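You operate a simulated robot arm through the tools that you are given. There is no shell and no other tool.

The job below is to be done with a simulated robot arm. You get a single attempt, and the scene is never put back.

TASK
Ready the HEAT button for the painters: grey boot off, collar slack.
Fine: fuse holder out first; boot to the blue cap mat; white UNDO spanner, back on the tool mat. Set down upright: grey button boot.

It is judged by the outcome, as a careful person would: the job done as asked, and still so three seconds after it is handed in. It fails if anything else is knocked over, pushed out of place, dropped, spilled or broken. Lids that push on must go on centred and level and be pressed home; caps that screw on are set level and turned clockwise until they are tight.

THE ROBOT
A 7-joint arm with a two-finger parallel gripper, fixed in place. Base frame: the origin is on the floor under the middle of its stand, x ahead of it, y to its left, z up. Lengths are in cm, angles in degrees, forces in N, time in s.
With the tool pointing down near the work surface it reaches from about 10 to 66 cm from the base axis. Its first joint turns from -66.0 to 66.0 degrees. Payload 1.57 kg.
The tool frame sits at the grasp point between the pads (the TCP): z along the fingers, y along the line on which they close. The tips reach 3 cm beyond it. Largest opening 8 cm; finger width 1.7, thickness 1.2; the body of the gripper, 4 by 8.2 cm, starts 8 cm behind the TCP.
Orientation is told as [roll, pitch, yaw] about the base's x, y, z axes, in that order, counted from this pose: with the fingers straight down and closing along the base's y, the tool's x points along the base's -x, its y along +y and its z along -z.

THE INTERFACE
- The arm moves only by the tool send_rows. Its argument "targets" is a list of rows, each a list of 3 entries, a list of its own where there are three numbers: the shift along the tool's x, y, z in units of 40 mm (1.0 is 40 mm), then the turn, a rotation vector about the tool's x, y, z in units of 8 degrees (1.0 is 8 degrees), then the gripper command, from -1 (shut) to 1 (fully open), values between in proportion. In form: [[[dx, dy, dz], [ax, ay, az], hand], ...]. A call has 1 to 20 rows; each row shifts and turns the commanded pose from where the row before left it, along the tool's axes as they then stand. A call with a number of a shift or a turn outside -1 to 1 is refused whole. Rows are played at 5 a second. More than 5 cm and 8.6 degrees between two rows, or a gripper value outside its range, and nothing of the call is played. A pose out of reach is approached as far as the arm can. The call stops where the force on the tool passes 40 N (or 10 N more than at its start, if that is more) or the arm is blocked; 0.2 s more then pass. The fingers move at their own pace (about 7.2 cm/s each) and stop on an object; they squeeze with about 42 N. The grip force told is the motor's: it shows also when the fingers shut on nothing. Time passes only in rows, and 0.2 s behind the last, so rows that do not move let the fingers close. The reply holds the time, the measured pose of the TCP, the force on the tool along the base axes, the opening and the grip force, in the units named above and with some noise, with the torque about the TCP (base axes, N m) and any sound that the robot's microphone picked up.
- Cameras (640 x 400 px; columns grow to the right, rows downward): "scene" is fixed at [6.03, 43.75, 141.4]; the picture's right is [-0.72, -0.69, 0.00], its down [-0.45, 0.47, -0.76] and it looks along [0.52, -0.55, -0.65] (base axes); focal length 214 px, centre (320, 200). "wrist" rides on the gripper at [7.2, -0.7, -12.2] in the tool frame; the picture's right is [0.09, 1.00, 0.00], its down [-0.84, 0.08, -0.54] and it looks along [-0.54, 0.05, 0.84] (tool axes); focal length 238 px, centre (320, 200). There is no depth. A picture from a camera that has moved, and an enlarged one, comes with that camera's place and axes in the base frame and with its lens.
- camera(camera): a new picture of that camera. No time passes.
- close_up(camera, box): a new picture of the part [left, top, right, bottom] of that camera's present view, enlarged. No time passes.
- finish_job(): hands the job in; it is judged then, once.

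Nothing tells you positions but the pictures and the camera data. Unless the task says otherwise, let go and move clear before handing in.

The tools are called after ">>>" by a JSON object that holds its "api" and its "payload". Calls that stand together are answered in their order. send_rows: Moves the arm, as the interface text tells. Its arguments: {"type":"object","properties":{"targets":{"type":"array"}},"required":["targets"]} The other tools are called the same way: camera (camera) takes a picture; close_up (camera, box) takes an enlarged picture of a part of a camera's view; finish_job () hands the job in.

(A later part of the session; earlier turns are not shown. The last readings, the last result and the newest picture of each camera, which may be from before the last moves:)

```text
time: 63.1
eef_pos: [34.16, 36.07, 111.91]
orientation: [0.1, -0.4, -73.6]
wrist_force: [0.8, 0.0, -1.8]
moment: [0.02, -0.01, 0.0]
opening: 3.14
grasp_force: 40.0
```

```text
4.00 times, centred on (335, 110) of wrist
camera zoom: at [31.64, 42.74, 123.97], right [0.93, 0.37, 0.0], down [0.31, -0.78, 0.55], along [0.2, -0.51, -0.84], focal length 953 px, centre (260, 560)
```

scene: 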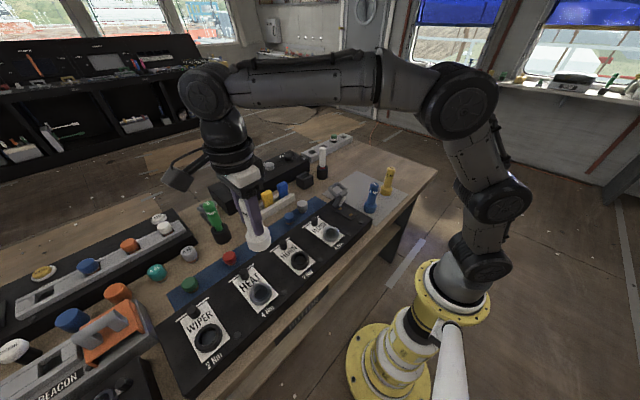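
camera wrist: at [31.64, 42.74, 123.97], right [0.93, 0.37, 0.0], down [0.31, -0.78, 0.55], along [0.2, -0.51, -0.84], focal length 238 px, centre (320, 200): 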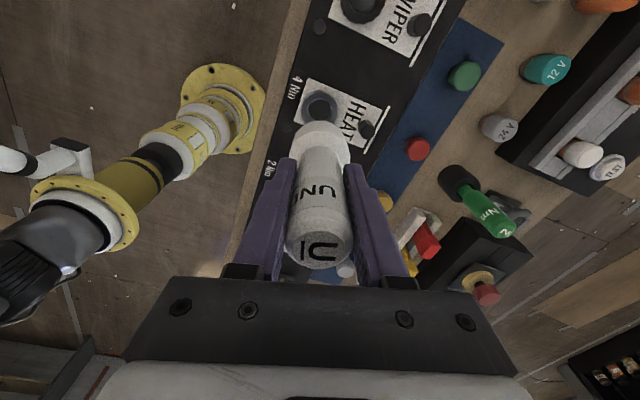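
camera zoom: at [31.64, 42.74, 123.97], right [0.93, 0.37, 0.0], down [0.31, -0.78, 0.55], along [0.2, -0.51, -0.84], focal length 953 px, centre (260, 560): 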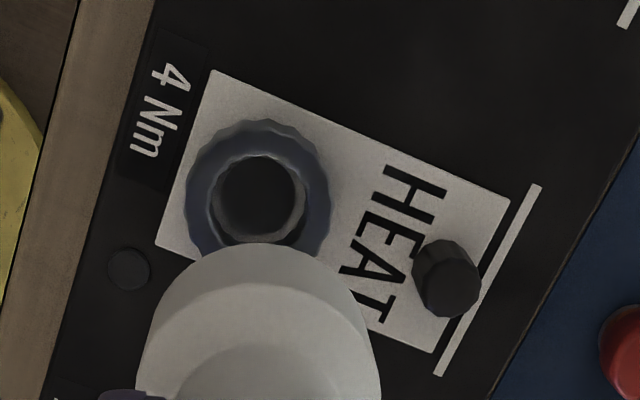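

The collar has risen and is loosening. I'll return to the now well-centred pose and see how the spanner seats on the raised collar, so I can turn it a bit further and be sure it's slack.

>>> {"api": "send_rows", "payload": {"targets": [[[0, 0, 0.9], [0, 0, 0], -1], [[0, 0, 0.9], [0, 0, 0], -1], [[0, 0, 0.9], [0, 0, 0], -1], [[0, 0, 0.8], [0, 0, 0], -1], [[0, 0, 0], [0, 0, 0], -1]]}}

>>> {"api": "send_rows", "payload": {"targets": [[[0, 0, 0.06], [0, 0, 0], -1], [[0, 0, 0.05], [0, 0, 0], -1], [[0, 0, 0], [0, 0, 0], -1]]}}

>>> {"api": "close_up", "payload": {"camera": "scene", "box": [244, 275, 284, 305]}}

>>> {"api": "close_up", "payload": {"camera": "wrist", "box": [270, 90, 370, 180]}}

```text
time: 64.3
eef_pos: [34.36, 36.24, 98.0]
orientation: [0.4, -0.2, -73.6]
wrist_force: [-1.0, -0.6, -1.7]
moment: [0.01, 0.0, 0.01]
opening: 3.14
grasp_force: 40.6
```

```text
time: 65.1
eef_pos: [34.44, 36.05, 97.53]
orientation: [0.3, -0.3, -73.6]
wrist_force: [0.1, 0.2, -1.9]
moment: [0.01, -0.01, 0.02]
opening: 3.13
grasp_force: 39.7
```

```text
13.33 times, centred on (264, 290) of scene
camera zoom: at [6.03, 43.75, 141.4], right [-0.72, -0.69, 0.0], down [-0.45, 0.47, -0.76], along [0.52, -0.55, -0.65], focal length 2860 px, centre (1067, -1000)
```

zoom: 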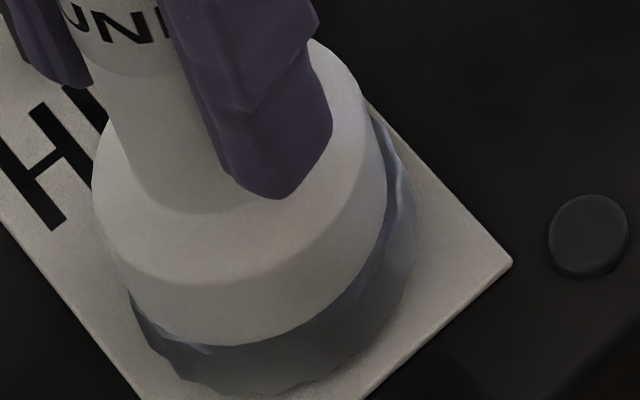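

```text
4.44 times, centred on (320, 135) of wrist
camera zoom: at [31.76, 42.76, 109.56], right [0.93, 0.37, 0.0], down [0.31, -0.78, 0.55], along [0.2, -0.51, -0.84], focal length 1059 px, centre (320, 489)
```

zoom: 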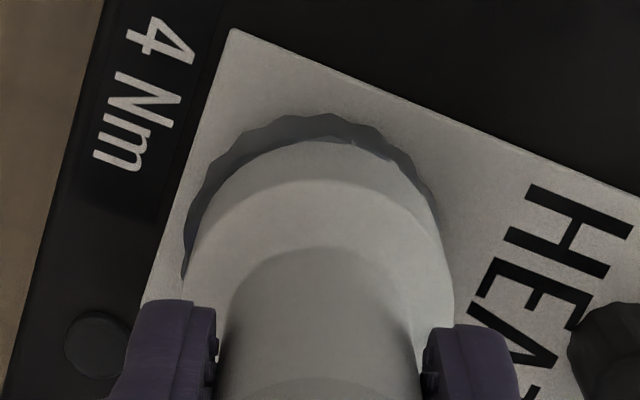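

>>> {"api": "send_rows", "payload": {"targets": [[[-0.01, -0.04, 0.05], [0, 0, 0], -1], [[0, 0, 0.05], [0, 0, 0], -1], [[0, 0, 0], [0, 0, 0], -1]]}}

```text
time: 65.9
eef_pos: [34.28, 36.01, 97.19]
orientation: [0.5, -0.1, -73.6]
wrist_force: [0.0, -2.5, 12.8]
moment: [-0.24, 0.2, -0.02]
opening: 3.13
grasp_force: 40.1
```

Seated much more evenly now (about 15 N, centred load). Turning counter-clockwise about the collar's axis in small steps.

>>> {"api": "send_rows", "payload": {"targets": [[[0, -0.008, 0], [0, 0, -0.5], -1], [[0, -0.008, 0], [0, 0, -0.5], -1], [[0, 0, 0], [0, 0, 0], -1]]}}

>>> {"api": "close_up", "payload": {"camera": "scene", "box": [244, 275, 284, 305]}}

>>> {"api": "close_up", "payload": {"camera": "wrist", "box": [270, 90, 370, 180]}}

```text
time: 66.7
eef_pos: [34.14, 36.2, 97.18]
orientation: [0.5, 0.0, -65.4]
wrist_force: [-1.7, 6.0, 21.5]
moment: [0.27, 0.37, -0.08]
opening: 3.13
grasp_force: 40.6
```

```text
13.33 times, centred on (264, 290) of scene
camera zoom: at [6.0, 43.74, 141.4], right [-0.72, -0.69, 0.0], down [-0.45, 0.47, -0.76], along [0.52, -0.55, -0.65], focal length 2860 px, centre (1067, -1000)
```

zoom: 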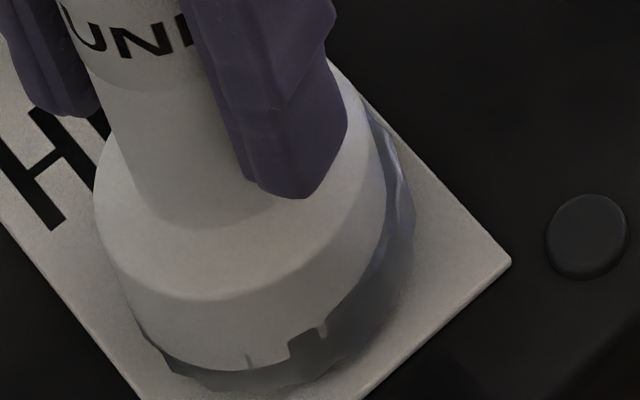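

```text
4.44 times, centred on (320, 135) of wrist
camera zoom: at [30.57, 42.26, 109.37], right [0.87, 0.5, 0.01], down [0.41, -0.73, 0.54], along [0.28, -0.47, -0.84], focal length 1059 px, centre (320, 489)
```

zoom: 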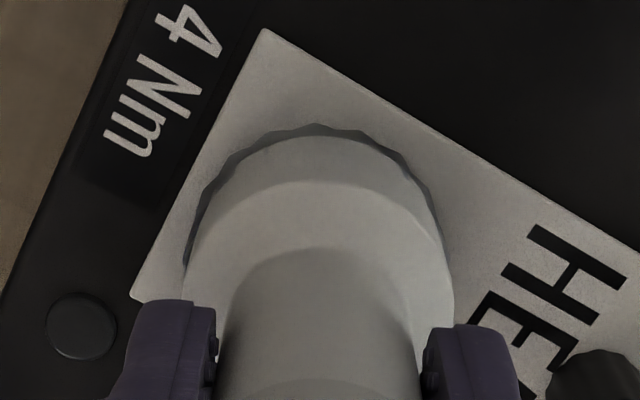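

>>> {"api": "send_rows", "payload": {"targets": [[[0, -0.008, 0], [0, 0, -0.5], -1], [[0, -0.008, 0], [0, 0, -0.5], -1], [[0, 0, 0], [0, 0, 0], -1]]}}

>>> {"api": "close_up", "payload": {"camera": "scene", "box": [244, 275, 284, 305]}}

>>> {"api": "close_up", "payload": {"camera": "wrist", "box": [270, 90, 370, 180]}}

```text
time: 67.5
eef_pos: [34.12, 36.02, 97.2]
orientation: [0.4, -0.3, -57.5]
wrist_force: [-3.9, 7.2, 25.5]
moment: [0.03, 0.77, -0.15]
opening: 3.11
grasp_force: 39.8
```

```text
13.33 times, centred on (264, 290) of scene
camera zoom: at [5.99, 43.74, 141.4], right [-0.72, -0.69, 0.0], down [-0.45, 0.47, -0.76], along [0.52, -0.55, -0.65], focal length 2860 px, centre (1067, -1000)
```

zoom: 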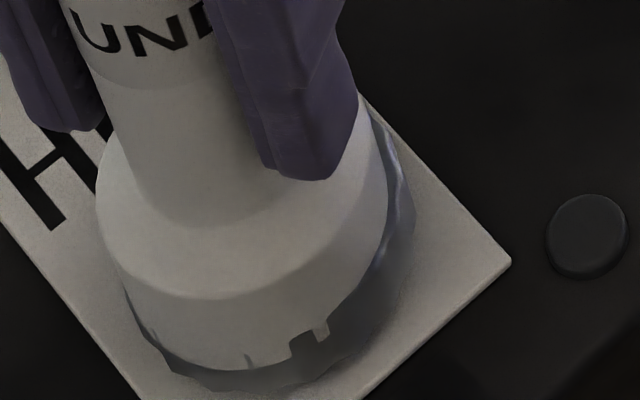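

```text
4.44 times, centred on (320, 135) of wrist
camera zoom: at [29.69, 41.65, 109.3], right [0.79, 0.61, 0.01], down [0.51, -0.66, 0.55], along [0.34, -0.43, -0.84], focal length 1059 px, centre (320, 489)
```

zoom: 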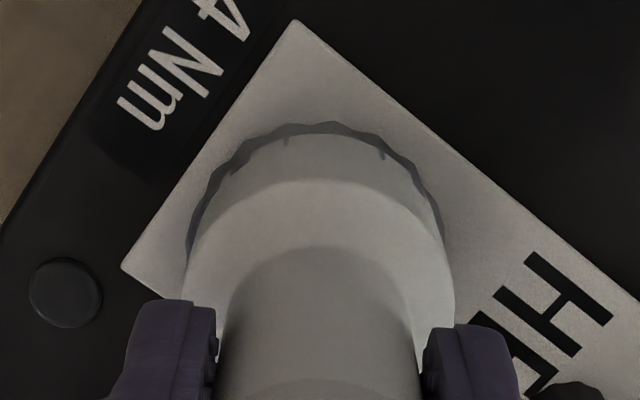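

>>> {"api": "send_rows", "payload": {"targets": [[[0, 0, -0.3], [0, 0, 0], -1], [[0, 0, -0.9], [0, 0, 0], -1], [[0, 0, -0.9], [0, 0, 0], -1], [[0, 0, -0.9], [0, 0, 0], -1], [[0, 0, -0.7], [0, 0, 0], -1], [[0, 0, 0], [0, 0, 0], -1]]}}

>>> {"api": "close_up", "payload": {"camera": "scene", "box": [244, 275, 284, 305]}}

>>> {"api": "close_up", "payload": {"camera": "scene", "box": [250, 275, 300, 315]}}

>>> {"api": "close_up", "payload": {"camera": "wrist", "box": [270, 60, 400, 160]}}

```text
time: 68.9
eef_pos: [33.92, 35.91, 111.83]
orientation: [0.1, -0.4, -57.6]
wrist_force: [0.4, -0.7, -2.1]
moment: [-0.01, 0.02, 0.0]
opening: 3.11
grasp_force: 39.8
```

```text
13.33 times, centred on (264, 290) of scene
camera zoom: at [6.03, 43.75, 141.4], right [-0.72, -0.69, 0.0], down [-0.45, 0.47, -0.76], along [0.52, -0.55, -0.65], focal length 2860 px, centre (1067, -1000)
```

zoom: 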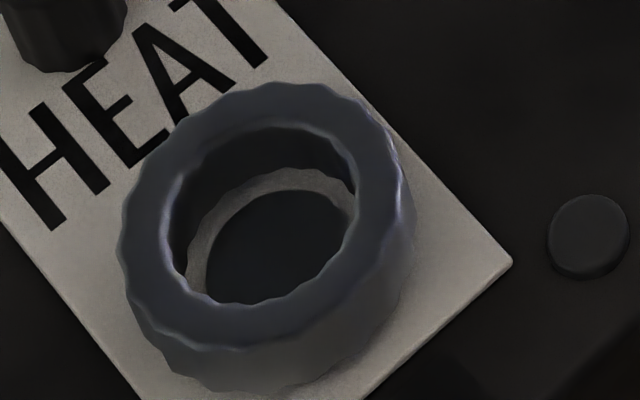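

```text
10.00 times, centred on (275, 295) of scene
camera zoom: at [6.03, 43.75, 141.4], right [-0.72, -0.69, 0.0], down [-0.45, 0.47, -0.76], along [0.52, -0.55, -0.65], focal length 2145 px, centre (770, -750)
```

zoom: 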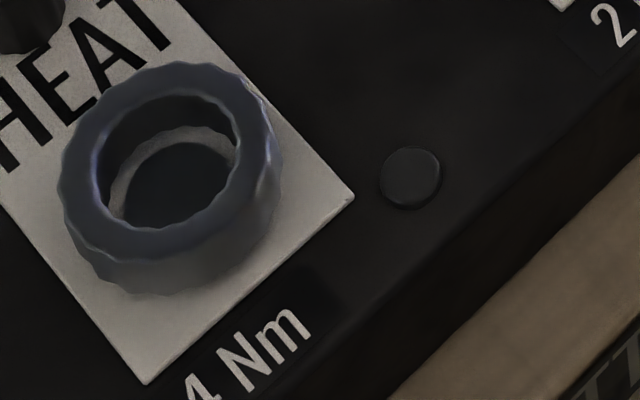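

```text
4.00 times, centred on (335, 110) of wrist
camera zoom: at [29.58, 41.69, 123.88], right [0.79, 0.61, 0.0], down [0.51, -0.66, 0.55], along [0.34, -0.43, -0.84], focal length 953 px, centre (260, 560)
```

zoom: 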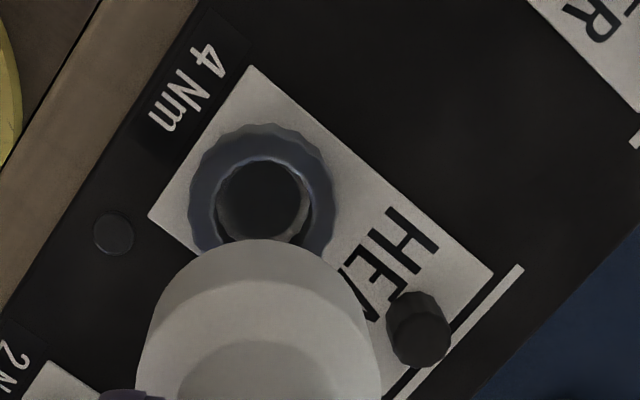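

>>> {"api": "close_up", "payload": {"camera": "scene", "box": [252, 294, 276, 309]}}

>>> {"api": "close_up", "payload": {"camera": "scene", "box": [250, 278, 276, 296]}}

```text
16.00 times, centred on (264, 302) of scene
camera zoom: at [6.03, 43.75, 141.4], right [-0.72, -0.69, 0.0], down [-0.45, 0.47, -0.76], along [0.52, -0.55, -0.65], focal length 3432 px, centre (1216, -1424)
```

zoom: 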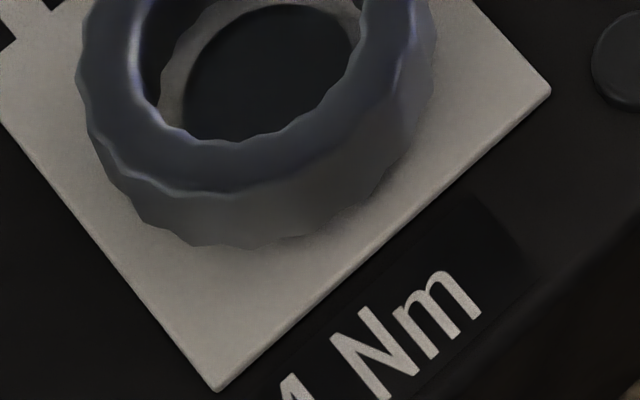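

```text
16.00 times, centred on (263, 287) of scene
camera zoom: at [6.03, 43.75, 141.4], right [-0.72, -0.69, 0.0], down [-0.45, 0.47, -0.76], along [0.52, -0.55, -0.65], focal length 3432 px, centre (1232, -1192)
```

zoom: 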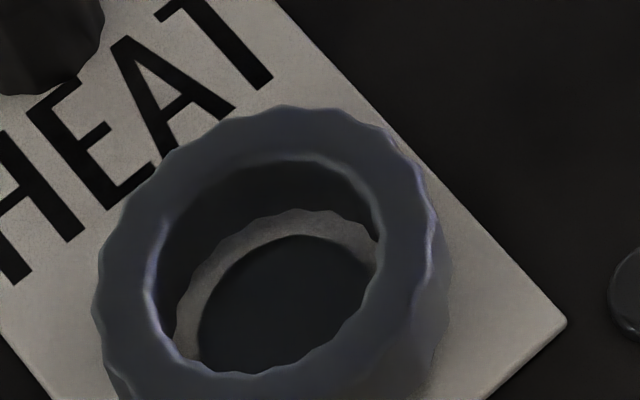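

To centre the spanner properly I need its exact offset in the grip, so I'll record the base position in the scene view, rotate the hand 90° in the air and compare.

>>> {"api": "close_up", "payload": {"camera": "scene", "box": [232, 235, 288, 275]}}

>>> {"api": "send_rows", "payload": {"targets": [[[0, 0, 0], [0, 0, -0.9375], -1], [[0, 0, 0], [0, 0, -0.9375], -1], [[0, 0, 0], [0, 0, -0.9375], -1], [[0, 0, 0], [0, 0, -0.9375], -1], [[0, 0, 0], [0, 0, -0.9375], -1], [[0, 0, 0], [0, 0, -0.9375], -1], [[0, 0, 0], [0, 0, -0.9375], -1], [[0, 0, 0], [0, 0, -0.9375], -1], [[0, 0, 0], [0, 0, -0.9375], -1], [[0, 0, 0], [0, 0, -0.9375], -1], [[0, 0, 0], [0, 0, -0.9375], -1], [[0, 0, 0], [0, 0, -0.9375], -1], [[0, 0, 0], [0, 0, 0], -1]]}}

>>> {"api": "close_up", "payload": {"camera": "scene", "box": [232, 235, 288, 275]}}

>>> {"api": "close_up", "payload": {"camera": "wrist", "box": [250, 60, 400, 160]}}

```text
10.00 times, centred on (260, 255) of scene
camera zoom: at [6.03, 43.75, 141.4], right [-0.72, -0.69, 0.0], down [-0.45, 0.47, -0.76], along [0.52, -0.55, -0.65], focal length 2145 px, centre (920, -350)
```

zoom: 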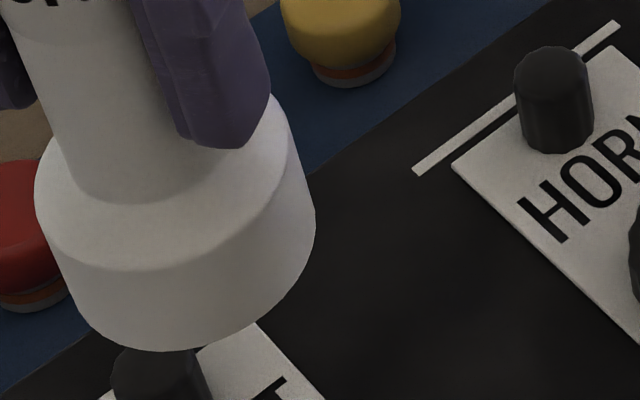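

```text
time: 71.7
eef_pos: [33.99, 35.87, 111.84]
orientation: [-0.3, -0.1, 32.5]
wrist_force: [-0.4, 0.1, -3.4]
moment: [-0.06, -0.01, 0.02]
opening: 3.13
grasp_force: 40.5
```

```text
10.00 times, centred on (260, 255) of scene
camera zoom: at [6.03, 43.75, 141.4], right [-0.72, -0.69, 0.0], down [-0.45, 0.47, -0.76], along [0.52, -0.55, -0.65], focal length 2145 px, centre (920, -350)
```

zoom: 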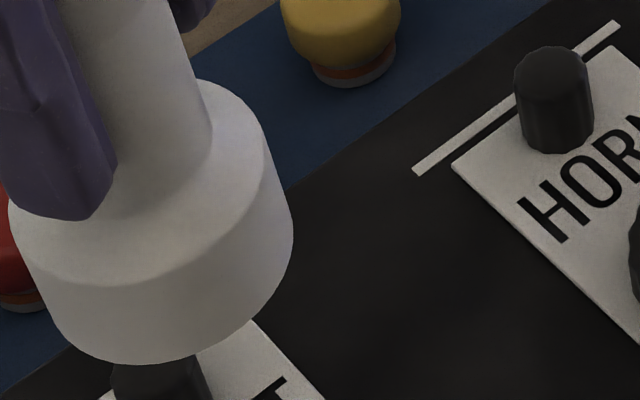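

```text
4.00 times, centred on (325, 110) of wrist
camera zoom: at [28.29, 31.48, 123.96], right [-0.61, 0.79, -0.01], down [0.66, 0.52, 0.54], along [0.43, 0.33, -0.84], focal length 953 px, centre (300, 560)
```

zoom: 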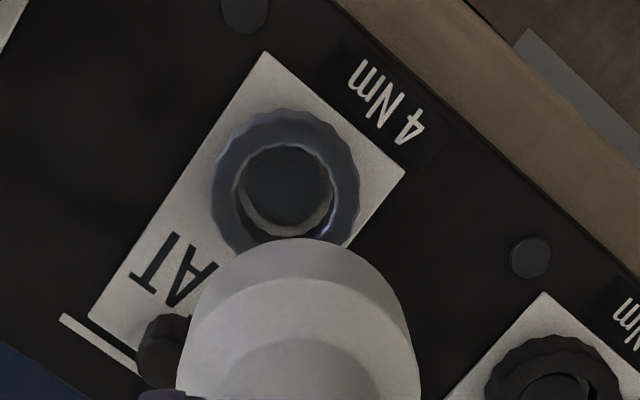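

The grip offset is about -0.34 cm along tool x, and combining views the collar centre comes out at (34.53, 35.48). I'll correct for both, level the spanner, and lower it concentrically at this yaw.

>>> {"api": "send_rows", "payload": {"targets": [[[0.043, -0.18, 0], [-0.087, -0.025, 0], -1], [[0, 0, 0.9], [0, 0, 0], -1], [[0, 0, 0.9], [0, 0, 0], -1], [[0, 0, 0.9], [0, 0, 0], -1], [[0, 0, 0.75], [0, 0, 0], -1], [[0, 0, 0], [0, 0, 0], -1]]}}

>>> {"api": "close_up", "payload": {"camera": "scene", "box": [244, 275, 284, 305]}}

>>> {"api": "close_up", "payload": {"camera": "wrist", "box": [270, 90, 370, 180]}}

```text
time: 73.1
eef_pos: [34.38, 35.34, 98.05]
orientation: [0.4, -0.4, 32.3]
wrist_force: [-0.3, -0.3, -2.4]
moment: [-0.01, 0.0, 0.01]
opening: 3.11
grasp_force: 40.0
```

```text
13.33 times, centred on (264, 290) of scene
camera zoom: at [6.03, 43.75, 141.4], right [-0.72, -0.69, 0.0], down [-0.45, 0.47, -0.76], along [0.52, -0.55, -0.65], focal length 2860 px, centre (1067, -1000)
```

zoom: 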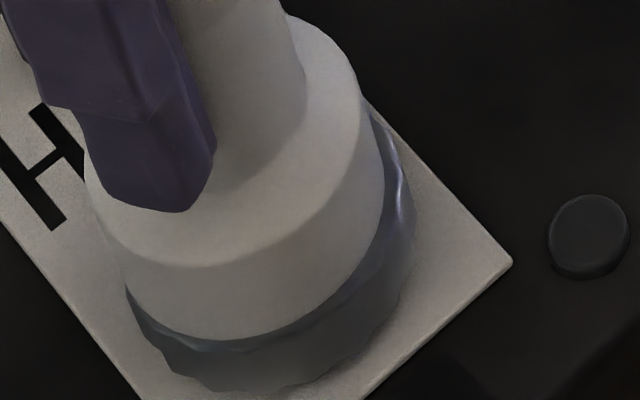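

```text
4.44 times, centred on (320, 135) of wrist
camera zoom: at [28.66, 30.72, 110.14], right [-0.61, 0.79, 0.0], down [0.66, 0.51, 0.55], along [0.43, 0.34, -0.84], focal length 1059 px, centre (320, 489)
```

zoom: 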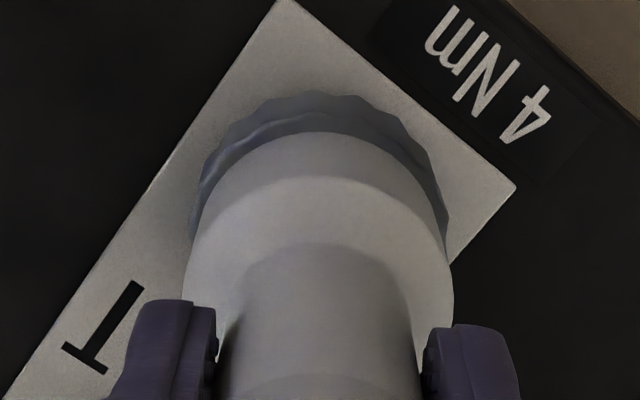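

>>> {"api": "send_rows", "payload": {"targets": [[[0.03, 0.012, 0.08], [0, 0, 0], -1], [[0, 0, 0.05], [0, 0, 0], -1], [[0, 0, 0.04], [0, 0, 0], -1], [[0, 0, 0], [0, 0, 0], -1]]}}

>>> {"api": "close_up", "payload": {"camera": "scene", "box": [244, 275, 284, 305]}}

>>> {"api": "close_up", "payload": {"camera": "wrist", "box": [270, 90, 370, 180]}}

```text
time: 74.1
eef_pos: [34.19, 35.27, 97.42]
orientation: [0.2, -0.4, 32.3]
wrist_force: [0.0, -0.8, 1.9]
moment: [-0.24, -0.08, -0.08]
opening: 3.12
grasp_force: 39.9
```

```text
13.33 times, centred on (264, 290) of scene
camera zoom: at [6.03, 43.74, 141.4], right [-0.72, -0.69, 0.0], down [-0.45, 0.47, -0.76], along [0.52, -0.55, -0.65], focal length 2860 px, centre (1067, -1000)
```

zoom: 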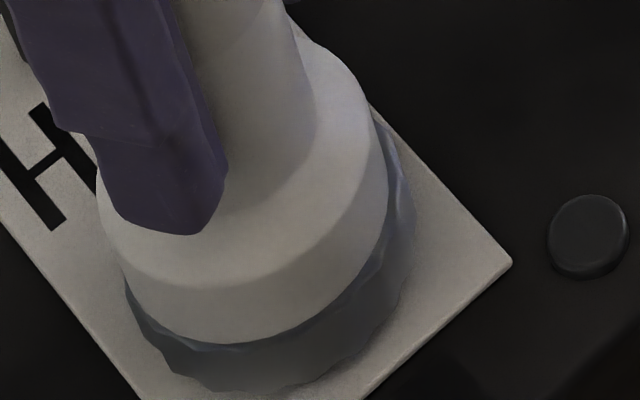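

```text
4.44 times, centred on (320, 135) of wrist
camera zoom: at [28.54, 30.7, 109.49], right [-0.61, 0.79, 0.0], down [0.66, 0.51, 0.55], along [0.43, 0.34, -0.84], focal length 1059 px, centre (320, 489)
```

zoom: 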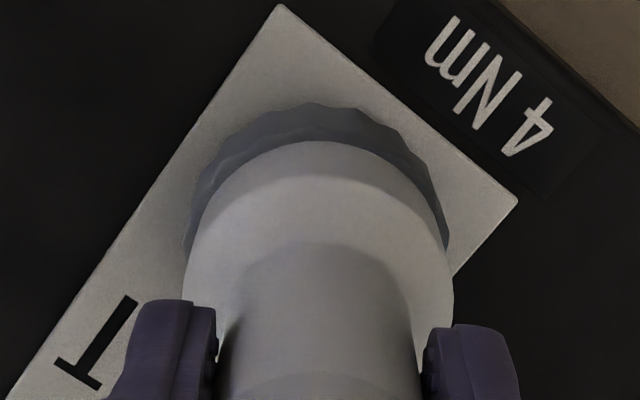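

>>> {"api": "send_rows", "payload": {"targets": [[[0, 0, 0.04], [0, 0, 0], -1], [[0, 0, 0], [0, 0, 0], -1]]}}

>>> {"api": "send_rows", "payload": {"targets": [[[0, -0.006, 0], [0, 0, -0.5], -1], [[0, -0.006, 0], [0, 0, -0.5], -1], [[0, 0, 0], [0, 0, 0], -1]]}}

>>> {"api": "close_up", "payload": {"camera": "scene", "box": [244, 275, 284, 305]}}

>>> {"api": "close_up", "payload": {"camera": "wrist", "box": [270, 90, 370, 180]}}

```text
time: 74.7
eef_pos: [34.16, 35.13, 97.39]
orientation: [0.3, -0.5, 32.3]
wrist_force: [-4.4, -3.6, 14.4]
moment: [-0.71, 0.07, -0.12]
opening: 3.13
grasp_force: 40.2
```

```text
time: 75.5
eef_pos: [34.32, 35.37, 97.29]
orientation: [0.3, -0.5, 40.6]
wrist_force: [-6.3, -3.8, 23.8]
moment: [-0.74, -0.02, -0.14]
opening: 3.14
grasp_force: 39.9
```

```text
13.33 times, centred on (264, 290) of scene
camera zoom: at [5.99, 43.71, 141.41], right [-0.72, -0.69, 0.0], down [-0.45, 0.47, -0.76], along [0.52, -0.55, -0.65], focal length 2860 px, centre (1067, -1000)
```

zoom: 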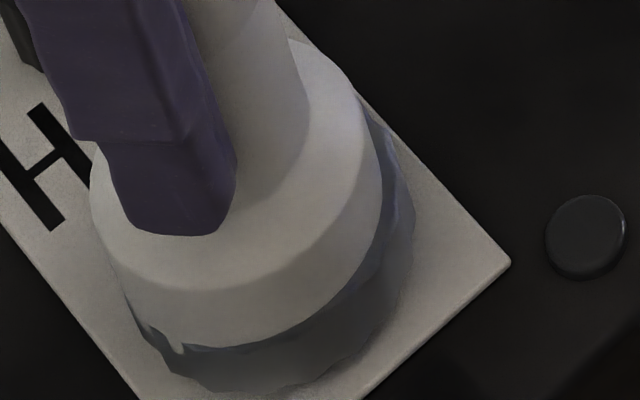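

```text
4.44 times, centred on (320, 135) of wrist
camera zoom: at [29.28, 29.97, 109.41], right [-0.72, 0.7, 0.0], down [0.58, 0.6, 0.55], along [0.38, 0.4, -0.83], focal length 1059 px, centre (320, 489)
```

zoom: 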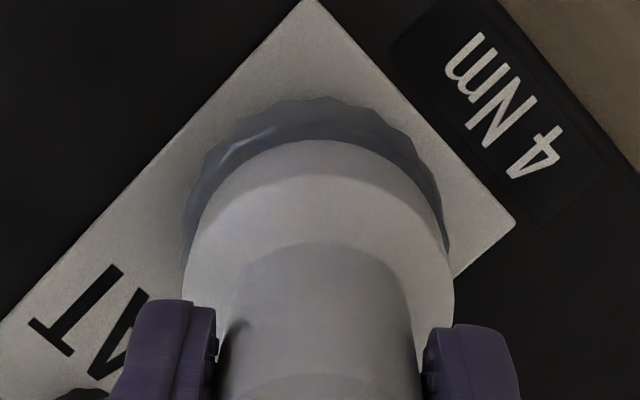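

>>> {"api": "send_rows", "payload": {"targets": [[[0, 0, -0.02], [0, 0, 0], -1], [[0, -0.006, 0], [0, 0, -0.5], -1], [[0, -0.006, 0], [0, 0, -0.5], -1], [[0, -0.006, 0], [0, 0, -0.5], -1], [[0, -0.006, 0], [0, 0, -0.5], -1], [[0, 0, 0], [0, 0, 0], -1]]}}

>>> {"api": "close_up", "payload": {"camera": "scene", "box": [244, 275, 284, 305]}}

>>> {"api": "close_up", "payload": {"camera": "wrist", "box": [270, 90, 370, 180]}}

```text
time: 76.9
eef_pos: [34.33, 35.34, 97.27]
orientation: [0.0, -0.6, 56.5]
wrist_force: [3.7, -7.2, 19.7]
moment: [-0.5, -0.71, -0.18]
opening: 3.12
grasp_force: 40.4
```

```text
13.33 times, centred on (264, 290) of scene
camera zoom: at [6.02, 43.71, 141.41], right [-0.72, -0.69, 0.0], down [-0.45, 0.47, -0.76], along [0.52, -0.55, -0.65], focal length 2860 px, centre (1067, -1000)
```

zoom: 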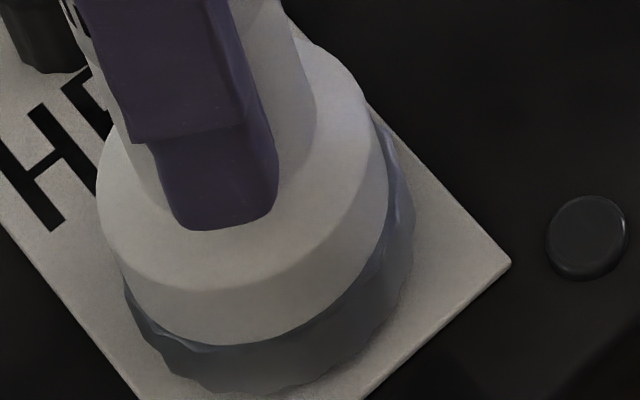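

```text
4.44 times, centred on (320, 135) of wrist
camera zoom: at [30.92, 28.66, 109.37], right [-0.88, 0.47, 0.0], down [0.4, 0.74, 0.55], along [0.26, 0.48, -0.83], focal length 1059 px, centre (320, 489)
```

zoom: 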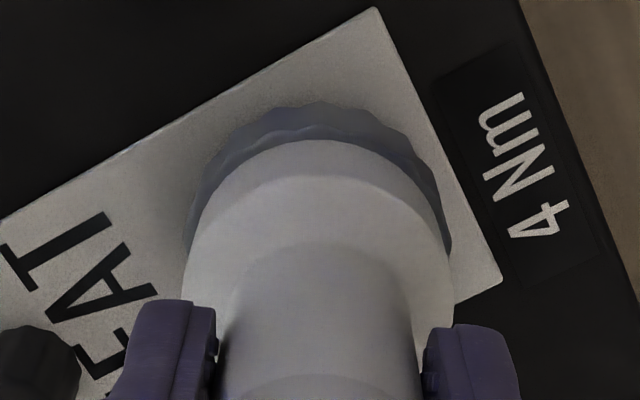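

The contact always falls on the same side of the tool, which means the tool is leaning about 0.4–0.5°. I'll lift slightly, level it properly, and re-seat.

>>> {"api": "send_rows", "payload": {"targets": [[[0, 0, -0.1], [0, 0, 0], -1], [[-0.016, 0.013, 0], [0.025, 0.07, 0], -1], [[0, 0, 0], [0, 0, 0], -1]]}}

>>> {"api": "send_rows", "payload": {"targets": [[[0, 0, 0.06], [0, 0, 0], -1], [[0, 0, 0], [0, 0, 0], -1]]}}

```text
time: 77.7
eef_pos: [34.1, 35.47, 97.61]
orientation: [0.0, 0.3, 56.3]
wrist_force: [0.6, -0.1, -2.1]
moment: [-0.02, -0.01, -0.05]
opening: 3.13
grasp_force: 40.0
```

```text
time: 78.3
eef_pos: [34.26, 35.36, 97.33]
orientation: [-0.1, 0.1, 56.4]
wrist_force: [0.3, 0.3, -2.9]
moment: [0.0, 0.01, 0.01]
opening: 3.12
grasp_force: 39.5
```

>>> {"api": "send_rows", "payload": {"targets": [[[0, 0, 0.04], [0, 0, 0], -1], [[0, 0, 0], [0, 0, 0], -1]]}}

```text
time: 78.9
eef_pos: [34.21, 35.42, 97.33]
orientation: [-0.1, 0.1, 56.4]
wrist_force: [-0.9, -0.7, 5.3]
moment: [0.15, 0.05, 0.04]
opening: 3.09
grasp_force: 40.1
```

>>> {"api": "send_rows", "payload": {"targets": [[[0, -0.006, 0.01], [0, 0, -0.5], -1], [[0, -0.006, 0], [0, 0, -0.5], -1], [[0, 0, 0], [0, 0, 0], -1]]}}

>>> {"api": "send_rows", "payload": {"targets": [[[0, -0.006, 0.01], [0, 0, -0.5], -1], [[0, -0.006, 0], [0, 0, -0.5], -1], [[0, 0, 0], [0, 0, 0], -1]]}}

>>> {"api": "close_up", "payload": {"camera": "scene", "box": [244, 275, 284, 305]}}

>>> {"api": "close_up", "payload": {"camera": "wrist", "box": [270, 90, 370, 180]}}

```text
time: 79.7
eef_pos: [34.43, 35.3, 97.26]
orientation: [-0.2, 0.0, 64.5]
wrist_force: [4.0, 0.3, 10.2]
moment: [0.24, -0.53, -0.17]
opening: 3.11
grasp_force: 40.3
```

```text
time: 80.5
eef_pos: [34.44, 35.39, 97.25]
orientation: [-0.3, -0.1, 72.4]
wrist_force: [6.5, -1.8, 19.8]
moment: [0.37, -0.68, -0.14]
opening: 3.15
grasp_force: 39.9
```

```text
13.33 times, centred on (264, 290) of scene
camera zoom: at [6.02, 43.72, 141.41], right [-0.72, -0.69, 0.0], down [-0.45, 0.47, -0.76], along [0.52, -0.55, -0.65], focal length 2860 px, centre (1067, -1000)
```

zoom: 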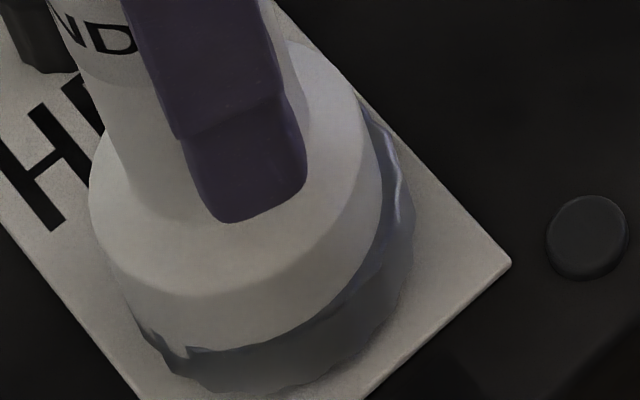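

```text
4.44 times, centred on (320, 135) of wrist
camera zoom: at [32.95, 28.18, 109.42], right [-0.98, 0.21, 0.0], down [0.18, 0.82, 0.54], along [0.12, 0.53, -0.84], focal length 1059 px, centre (320, 489)
```

zoom: 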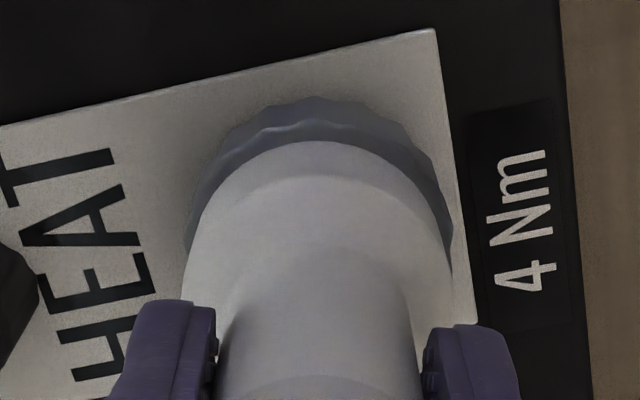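

Upward force builds with each counter-clockwise step, so the collar is climbing its thread and my downward hold resists it. I'll turn with much lighter pressure, letting the hand rise with it.

>>> {"api": "send_rows", "payload": {"targets": [[[0, 0, -0.035], [0, 0, 0], -1], [[0, -0.006, -0.008], [0, 0, -0.5], -1], [[0, -0.006, -0.008], [0, 0, -0.5], -1], [[0, 0, 0], [0, 0, 0], -1]]}}

>>> {"api": "send_rows", "payload": {"targets": [[[0, -0.006, -0.008], [0, 0, -0.5], -1], [[0, -0.006, -0.008], [0, 0, -0.5], -1], [[0, 0, 0], [0, 0, 0], -1]]}}

>>> {"api": "close_up", "payload": {"camera": "scene", "box": [244, 275, 284, 305]}}

>>> {"api": "close_up", "payload": {"camera": "wrist", "box": [270, 90, 370, 180]}}

```text
time: 81.5
eef_pos: [34.32, 35.19, 97.27]
orientation: [0.1, 0.3, 80.5]
wrist_force: [2.0, -0.4, 6.7]
moment: [0.17, -0.28, -0.1]
opening: 3.15
grasp_force: 39.9
```

```text
time: 82.3
eef_pos: [34.33, 35.23, 97.52]
orientation: [0.1, 0.2, 88.4]
wrist_force: [-1.0, 0.4, -2.7]
moment: [0.01, 0.0, -0.02]
opening: 3.14
grasp_force: 40.5
```

```text
13.33 times, centred on (264, 290) of scene
camera zoom: at [6.03, 43.75, 141.4], right [-0.72, -0.69, 0.0], down [-0.45, 0.47, -0.76], along [0.52, -0.55, -0.65], focal length 2860 px, centre (1067, -1000)
```

zoom: 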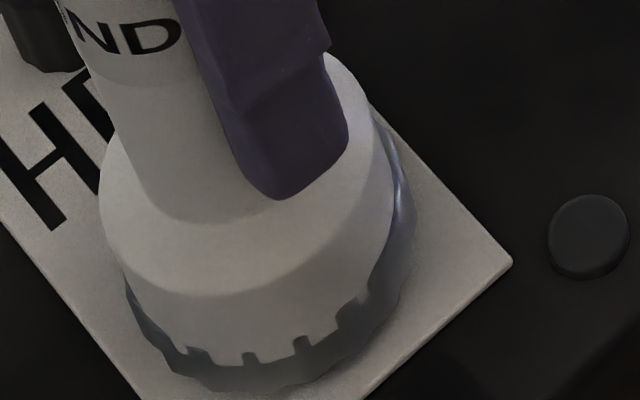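

```text
4.44 times, centred on (320, 135) of wrist
camera zoom: at [34.97, 28.0, 109.55], right [-1.0, -0.07, 0.0], down [-0.05, 0.84, 0.54], along [-0.04, 0.54, -0.84], focal length 1059 px, centre (320, 489)
```

zoom: 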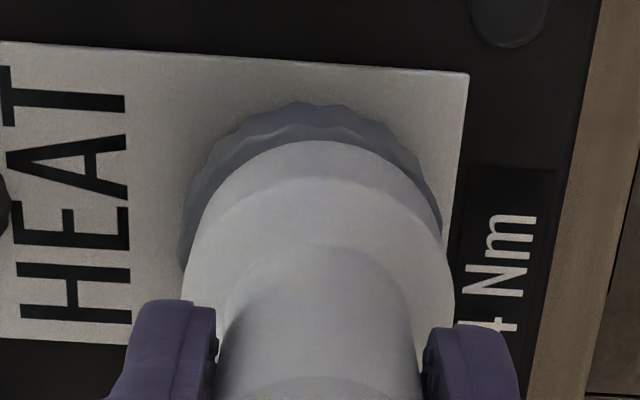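

Now the collar's ridges show evenly through the spanner's rim and there is zero load, so it looks truly concentric. I'll lower gently to see if it seats deeper.

>>> {"api": "send_rows", "payload": {"targets": [[[0, 0, 0.05], [0, 0, 0], -1], [[0, 0, 0.05], [0, 0, 0], -1], [[0, 0, 0], [0, 0, 0], -1]]}}

>>> {"api": "close_up", "payload": {"camera": "scene", "box": [244, 275, 284, 305]}}

```text
time: 83.1
eef_pos: [34.52, 35.4, 97.25]
orientation: [-0.1, 0.1, 88.4]
wrist_force: [0.9, -1.4, 8.4]
moment: [0.05, 0.0, -0.03]
opening: 3.12
grasp_force: 40.3
```

```text
13.33 times, centred on (264, 290) of scene
camera zoom: at [6.02, 43.73, 141.4], right [-0.72, -0.69, 0.0], down [-0.45, 0.47, -0.76], along [0.52, -0.55, -0.65], focal length 2860 px, centre (1067, -1000)
```

zoom: 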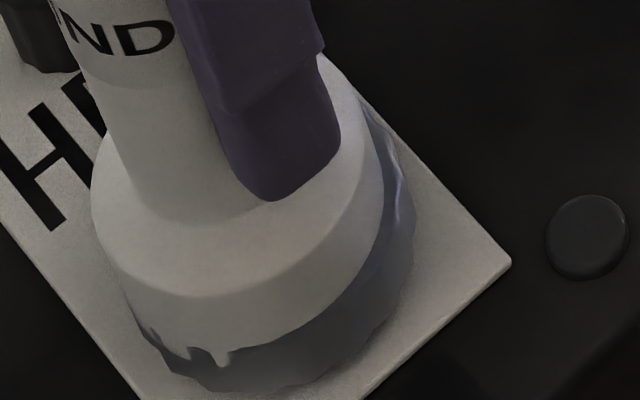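

Now the contact is even and centred (about 11 N). Turning from this proper seat.

>>> {"api": "send_rows", "payload": {"targets": [[[0, -0.006, 0], [0, 0, -0.5], -1], [[0, -0.006, 0], [0, 0, -0.5], -1], [[0, 0, 0], [0, 0, 0], -1]]}}

>>> {"api": "close_up", "payload": {"camera": "scene", "box": [244, 275, 284, 305]}}

>>> {"api": "send_rows", "payload": {"targets": [[[0, -0.006, 0], [0, 0, -0.5], -1], [[0, -0.006, 0], [0, 0, -0.5], -1], [[0, 0, 0], [0, 0, 0], -1]]}}

>>> {"api": "close_up", "payload": {"camera": "scene", "box": [244, 275, 284, 305]}}

```text
time: 83.9
eef_pos: [34.58, 35.41, 97.25]
orientation: [-0.1, -0.1, 96.4]
wrist_force: [2.3, 5.1, 16.3]
moment: [0.7, 0.32, -0.1]
opening: 3.14
grasp_force: 39.6
```

```text
13.33 times, centred on (264, 290) of scene
camera zoom: at [6.02, 43.74, 141.4], right [-0.72, -0.69, 0.0], down [-0.45, 0.47, -0.76], along [0.52, -0.55, -0.65], focal length 2860 px, centre (1067, -1000)
```

zoom: 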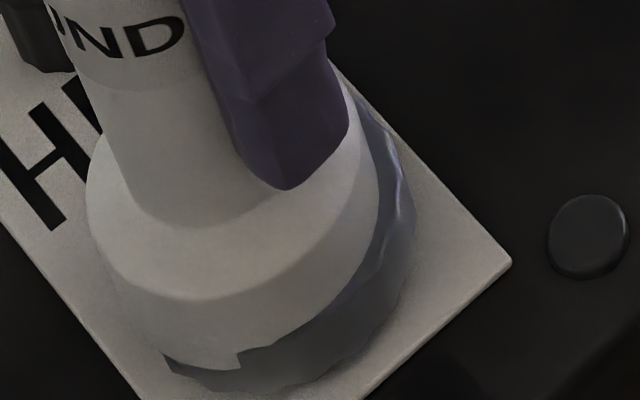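

```text
time: 84.7
eef_pos: [34.57, 35.26, 97.15]
orientation: [-0.2, 0.0, 104.5]
wrist_force: [2.0, 5.1, 19.7]
moment: [0.67, 0.43, -0.08]
opening: 3.1
grasp_force: 40.7
```

```text
13.33 times, centred on (264, 290) of scene
camera zoom: at [6.02, 43.74, 141.4], right [-0.72, -0.69, 0.0], down [-0.45, 0.47, -0.76], along [0.52, -0.55, -0.65], focal length 2860 px, centre (1067, -1000)
```

zoom: 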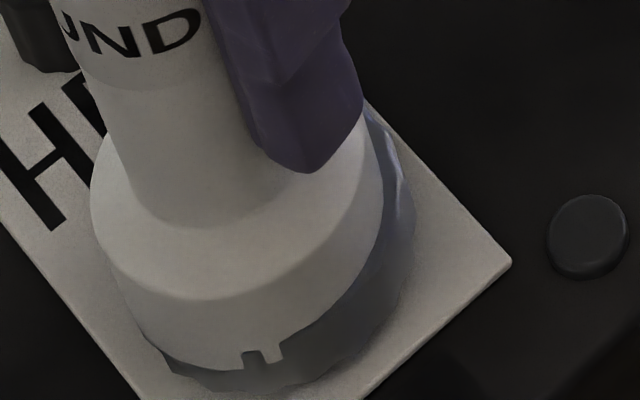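

>>> {"api": "send_rows", "payload": {"targets": [[[0, 0, -0.3], [0, 0, 0], -1], [[0, 0, -0.9], [0, 0, 0], -1], [[0, 0, -0.9], [0, 0, 0], -1], [[0, 0, -0.9], [0, 0, 0], -1], [[0, 0, -0.7], [0, 0, 0], -1], [[0, 0, 0], [0, 0, 0], -1]]}}

>>> {"api": "close_up", "payload": {"camera": "scene", "box": [244, 275, 284, 305]}}

>>> {"api": "close_up", "payload": {"camera": "scene", "box": [252, 294, 276, 309]}}

>>> {"api": "close_up", "payload": {"camera": "wrist", "box": [250, 60, 400, 160]}}

```text
time: 86.1
eef_pos: [34.29, 35.06, 111.81]
orientation: [0.1, 0.2, 104.4]
wrist_force: [1.2, 0.0, -3.2]
moment: [0.03, -0.03, 0.02]
opening: 3.13
grasp_force: 40.0
```

```text
13.33 times, centred on (264, 290) of scene
camera zoom: at [6.03, 43.75, 141.4], right [-0.72, -0.69, 0.0], down [-0.45, 0.47, -0.76], along [0.52, -0.55, -0.65], focal length 2860 px, centre (1067, -1000)
```

zoom: 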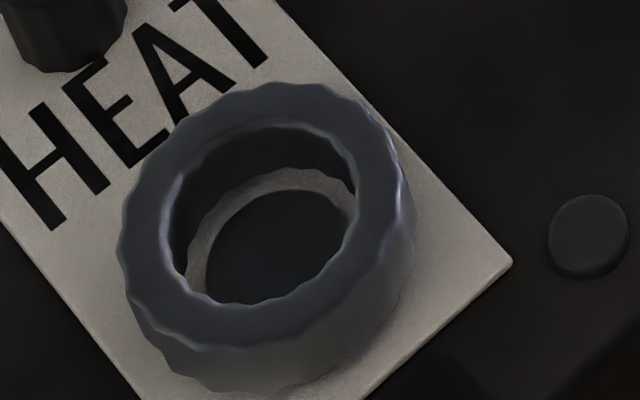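

```text
16.00 times, centred on (264, 302) of scene
camera zoom: at [6.03, 43.75, 141.4], right [-0.72, -0.69, 0.0], down [-0.45, 0.47, -0.76], along [0.52, -0.55, -0.65], focal length 3432 px, centre (1216, -1424)
```

zoom: 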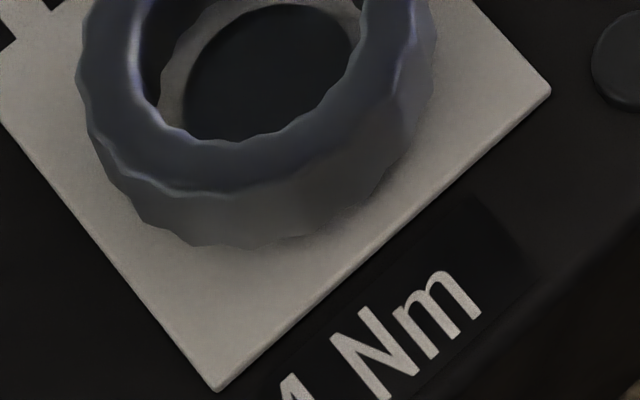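

```text
4.00 times, centred on (325, 110) of wrist
camera zoom: at [36.92, 28.24, 123.97], right [-0.94, -0.34, 0.0], down [-0.28, 0.79, 0.54], along [-0.18, 0.51, -0.84], focal length 953 px, centre (300, 560)
```

zoom: 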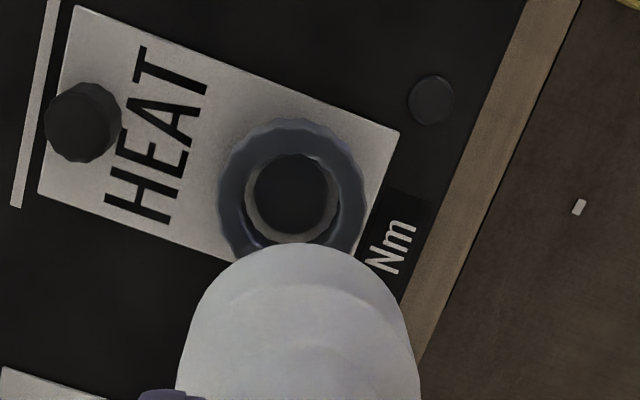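

The collar is unchanged after that last turn, still raised. To check whether it is at its stop or the spanner simply sat too low to engage, I'll hold the spanner level with the collar's raised top, concentric, and turn without pressing.

>>> {"api": "send_rows", "payload": {"targets": [[[-0.016, -0.058, 0], [0, 0, 0], -1], [[0, 0, 0.9], [0, 0, 0], -1], [[0, 0, 0.9], [0, 0, 0], -1], [[0, 0, 0.9], [0, 0, 0], -1], [[0, 0, 0.8], [0, 0, 0], -1], [[0, 0, 0], [0, 0, 0], -1]]}}

>>> {"api": "close_up", "payload": {"camera": "scene", "box": [244, 275, 284, 305]}}

>>> {"api": "close_up", "payload": {"camera": "wrist", "box": [270, 90, 370, 180]}}

```text
time: 87.5
eef_pos: [34.53, 35.24, 97.81]
orientation: [0.0, 0.0, 104.4]
wrist_force: [-0.2, -0.3, -2.6]
moment: [-0.02, -0.04, -0.01]
opening: 3.13
grasp_force: 40.3
```

```text
13.33 times, centred on (264, 290) of scene
camera zoom: at [6.03, 43.75, 141.4], right [-0.72, -0.69, 0.0], down [-0.45, 0.47, -0.76], along [0.52, -0.55, -0.65], focal length 2860 px, centre (1067, -1000)
```

zoom: 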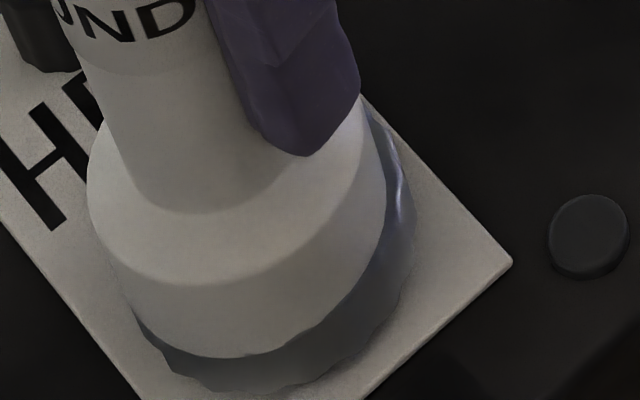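

```text
4.44 times, centred on (320, 135) of wrist
camera zoom: at [37.09, 28.42, 109.92], right [-0.94, -0.34, 0.0], down [-0.28, 0.79, 0.54], along [-0.18, 0.51, -0.84], focal length 1059 px, centre (320, 489)
```

zoom: 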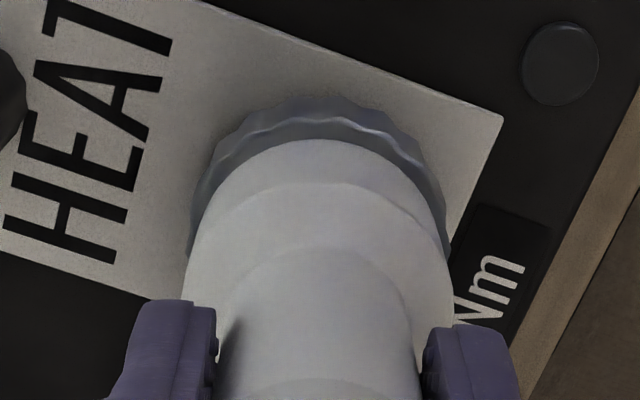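

>>> {"api": "send_rows", "payload": {"targets": [[[0, 0, -0.02], [0, 0, 0], -1], [[0, -0.006, 0], [0, 0, -0.5], -1], [[0, -0.006, 0], [0, 0, -0.5], -1], [[0, -0.006, 0], [0, 0, -0.5], -1], [[0, -0.006, 0], [0, 0, -0.5], -1], [[0, 0, 0], [0, 0, 0], -1]]}}

>>> {"api": "close_up", "payload": {"camera": "scene", "box": [244, 275, 284, 305]}}

>>> {"api": "close_up", "payload": {"camera": "wrist", "box": [270, 90, 370, 180]}}

```text
time: 88.9
eef_pos: [34.67, 35.42, 97.9]
orientation: [0.1, 0.1, 120.4]
wrist_force: [-0.7, 0.1, -3.8]
moment: [0.01, -0.02, -0.02]
opening: 3.1
grasp_force: 39.9
```

```text
13.33 times, centred on (264, 290) of scene
camera zoom: at [6.03, 43.75, 141.4], right [-0.72, -0.69, 0.0], down [-0.45, 0.47, -0.76], along [0.52, -0.55, -0.65], focal length 2860 px, centre (1067, -1000)
```

zoom: 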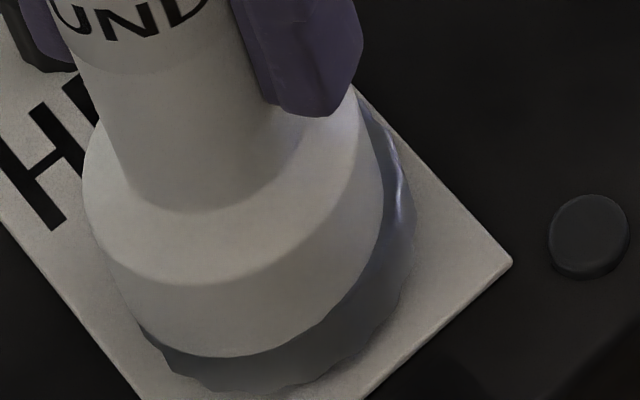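

```text
4.44 times, centred on (320, 135) of wrist
camera zoom: at [39.01, 29.47, 110.08], right [-0.81, -0.58, 0.0], down [-0.49, 0.68, 0.54], along [-0.32, 0.44, -0.84], focal length 1059 px, centre (320, 489)
```

zoom: 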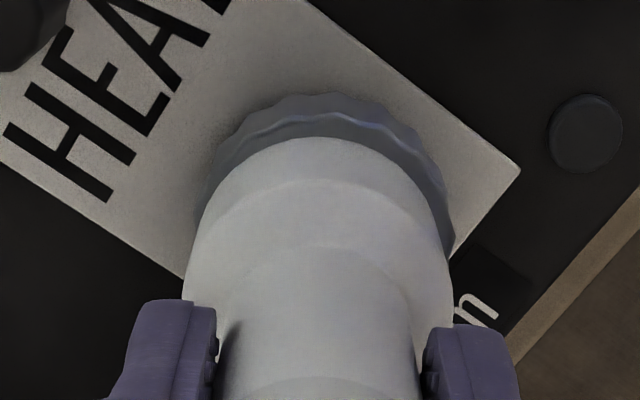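

The collar doesn't respond further, whether pressed or held level with it. It stands raised and backed off at the end of its travel, so it is slack. Now I'll lift clear, turn the hand to a convenient yaw and carry the UNDO spanner back to the tool mat.

>>> {"api": "send_rows", "payload": {"targets": [[[0, 0, -0.5], [0, 0, 0], -1], [[0, 0, -0.9], [0, 0, 0], -1], [[0, 0, -0.9], [0, 0, 0], -1], [[0, 0, -0.9], [0, 0, 0], -1], [[0, 0, -0.5], [0, 0, 0], -1], [[0, 0, 0], [0, 0, 0.95], -1], [[0, 0, 0], [0, 0, 0.95], -1], [[0, 0, 0], [0, 0, 0.95], -1], [[0, 0, 0], [0, 0, 0.95], -1], [[0, 0, 0], [0, 0, 0], -1]]}}

>>> {"api": "close_up", "payload": {"camera": "scene", "box": [220, 240, 320, 320]}}

>>> {"api": "close_up", "payload": {"camera": "wrist", "box": [230, 40, 410, 160]}}

```text
time: 91.1
eef_pos: [34.77, 35.38, 112.75]
orientation: [0.0, 0.1, 89.9]
wrist_force: [0.0, -0.1, -2.1]
moment: [0.03, -0.01, 0.03]
opening: 3.12
grasp_force: 39.8
```

```text
5.00 times, centred on (270, 280) of scene
camera zoom: at [6.03, 43.75, 141.4], right [-0.72, -0.69, 0.0], down [-0.45, 0.47, -0.76], along [0.52, -0.55, -0.65], focal length 1072 px, centre (570, -200)
```

zoom: 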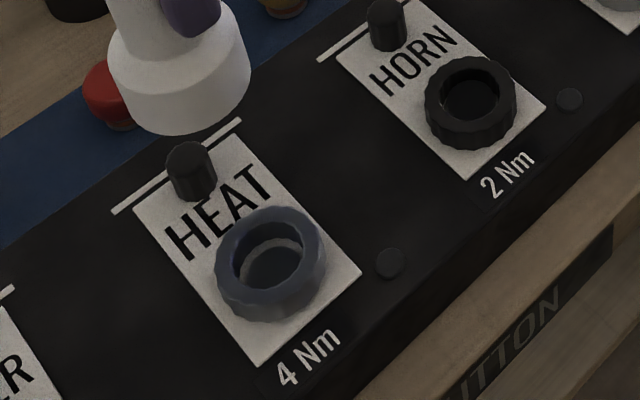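

```text
3.33 times, centred on (320, 100) of wrist
camera zoom: at [35.54, 28.22, 124.86], right [-1.0, -0.09, 0.0], down [-0.08, 0.84, 0.54], along [-0.05, 0.54, -0.84], focal length 794 px, centre (320, 533)
```

zoom: 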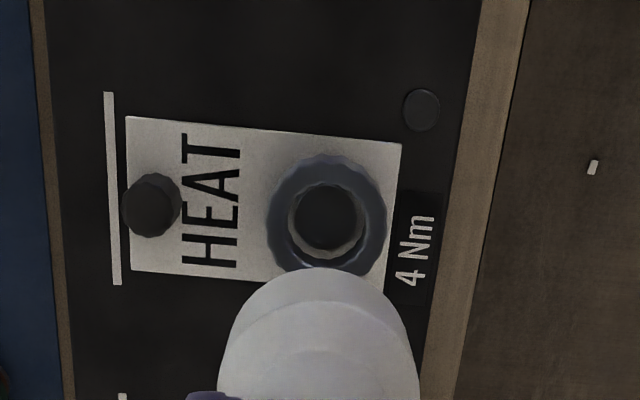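

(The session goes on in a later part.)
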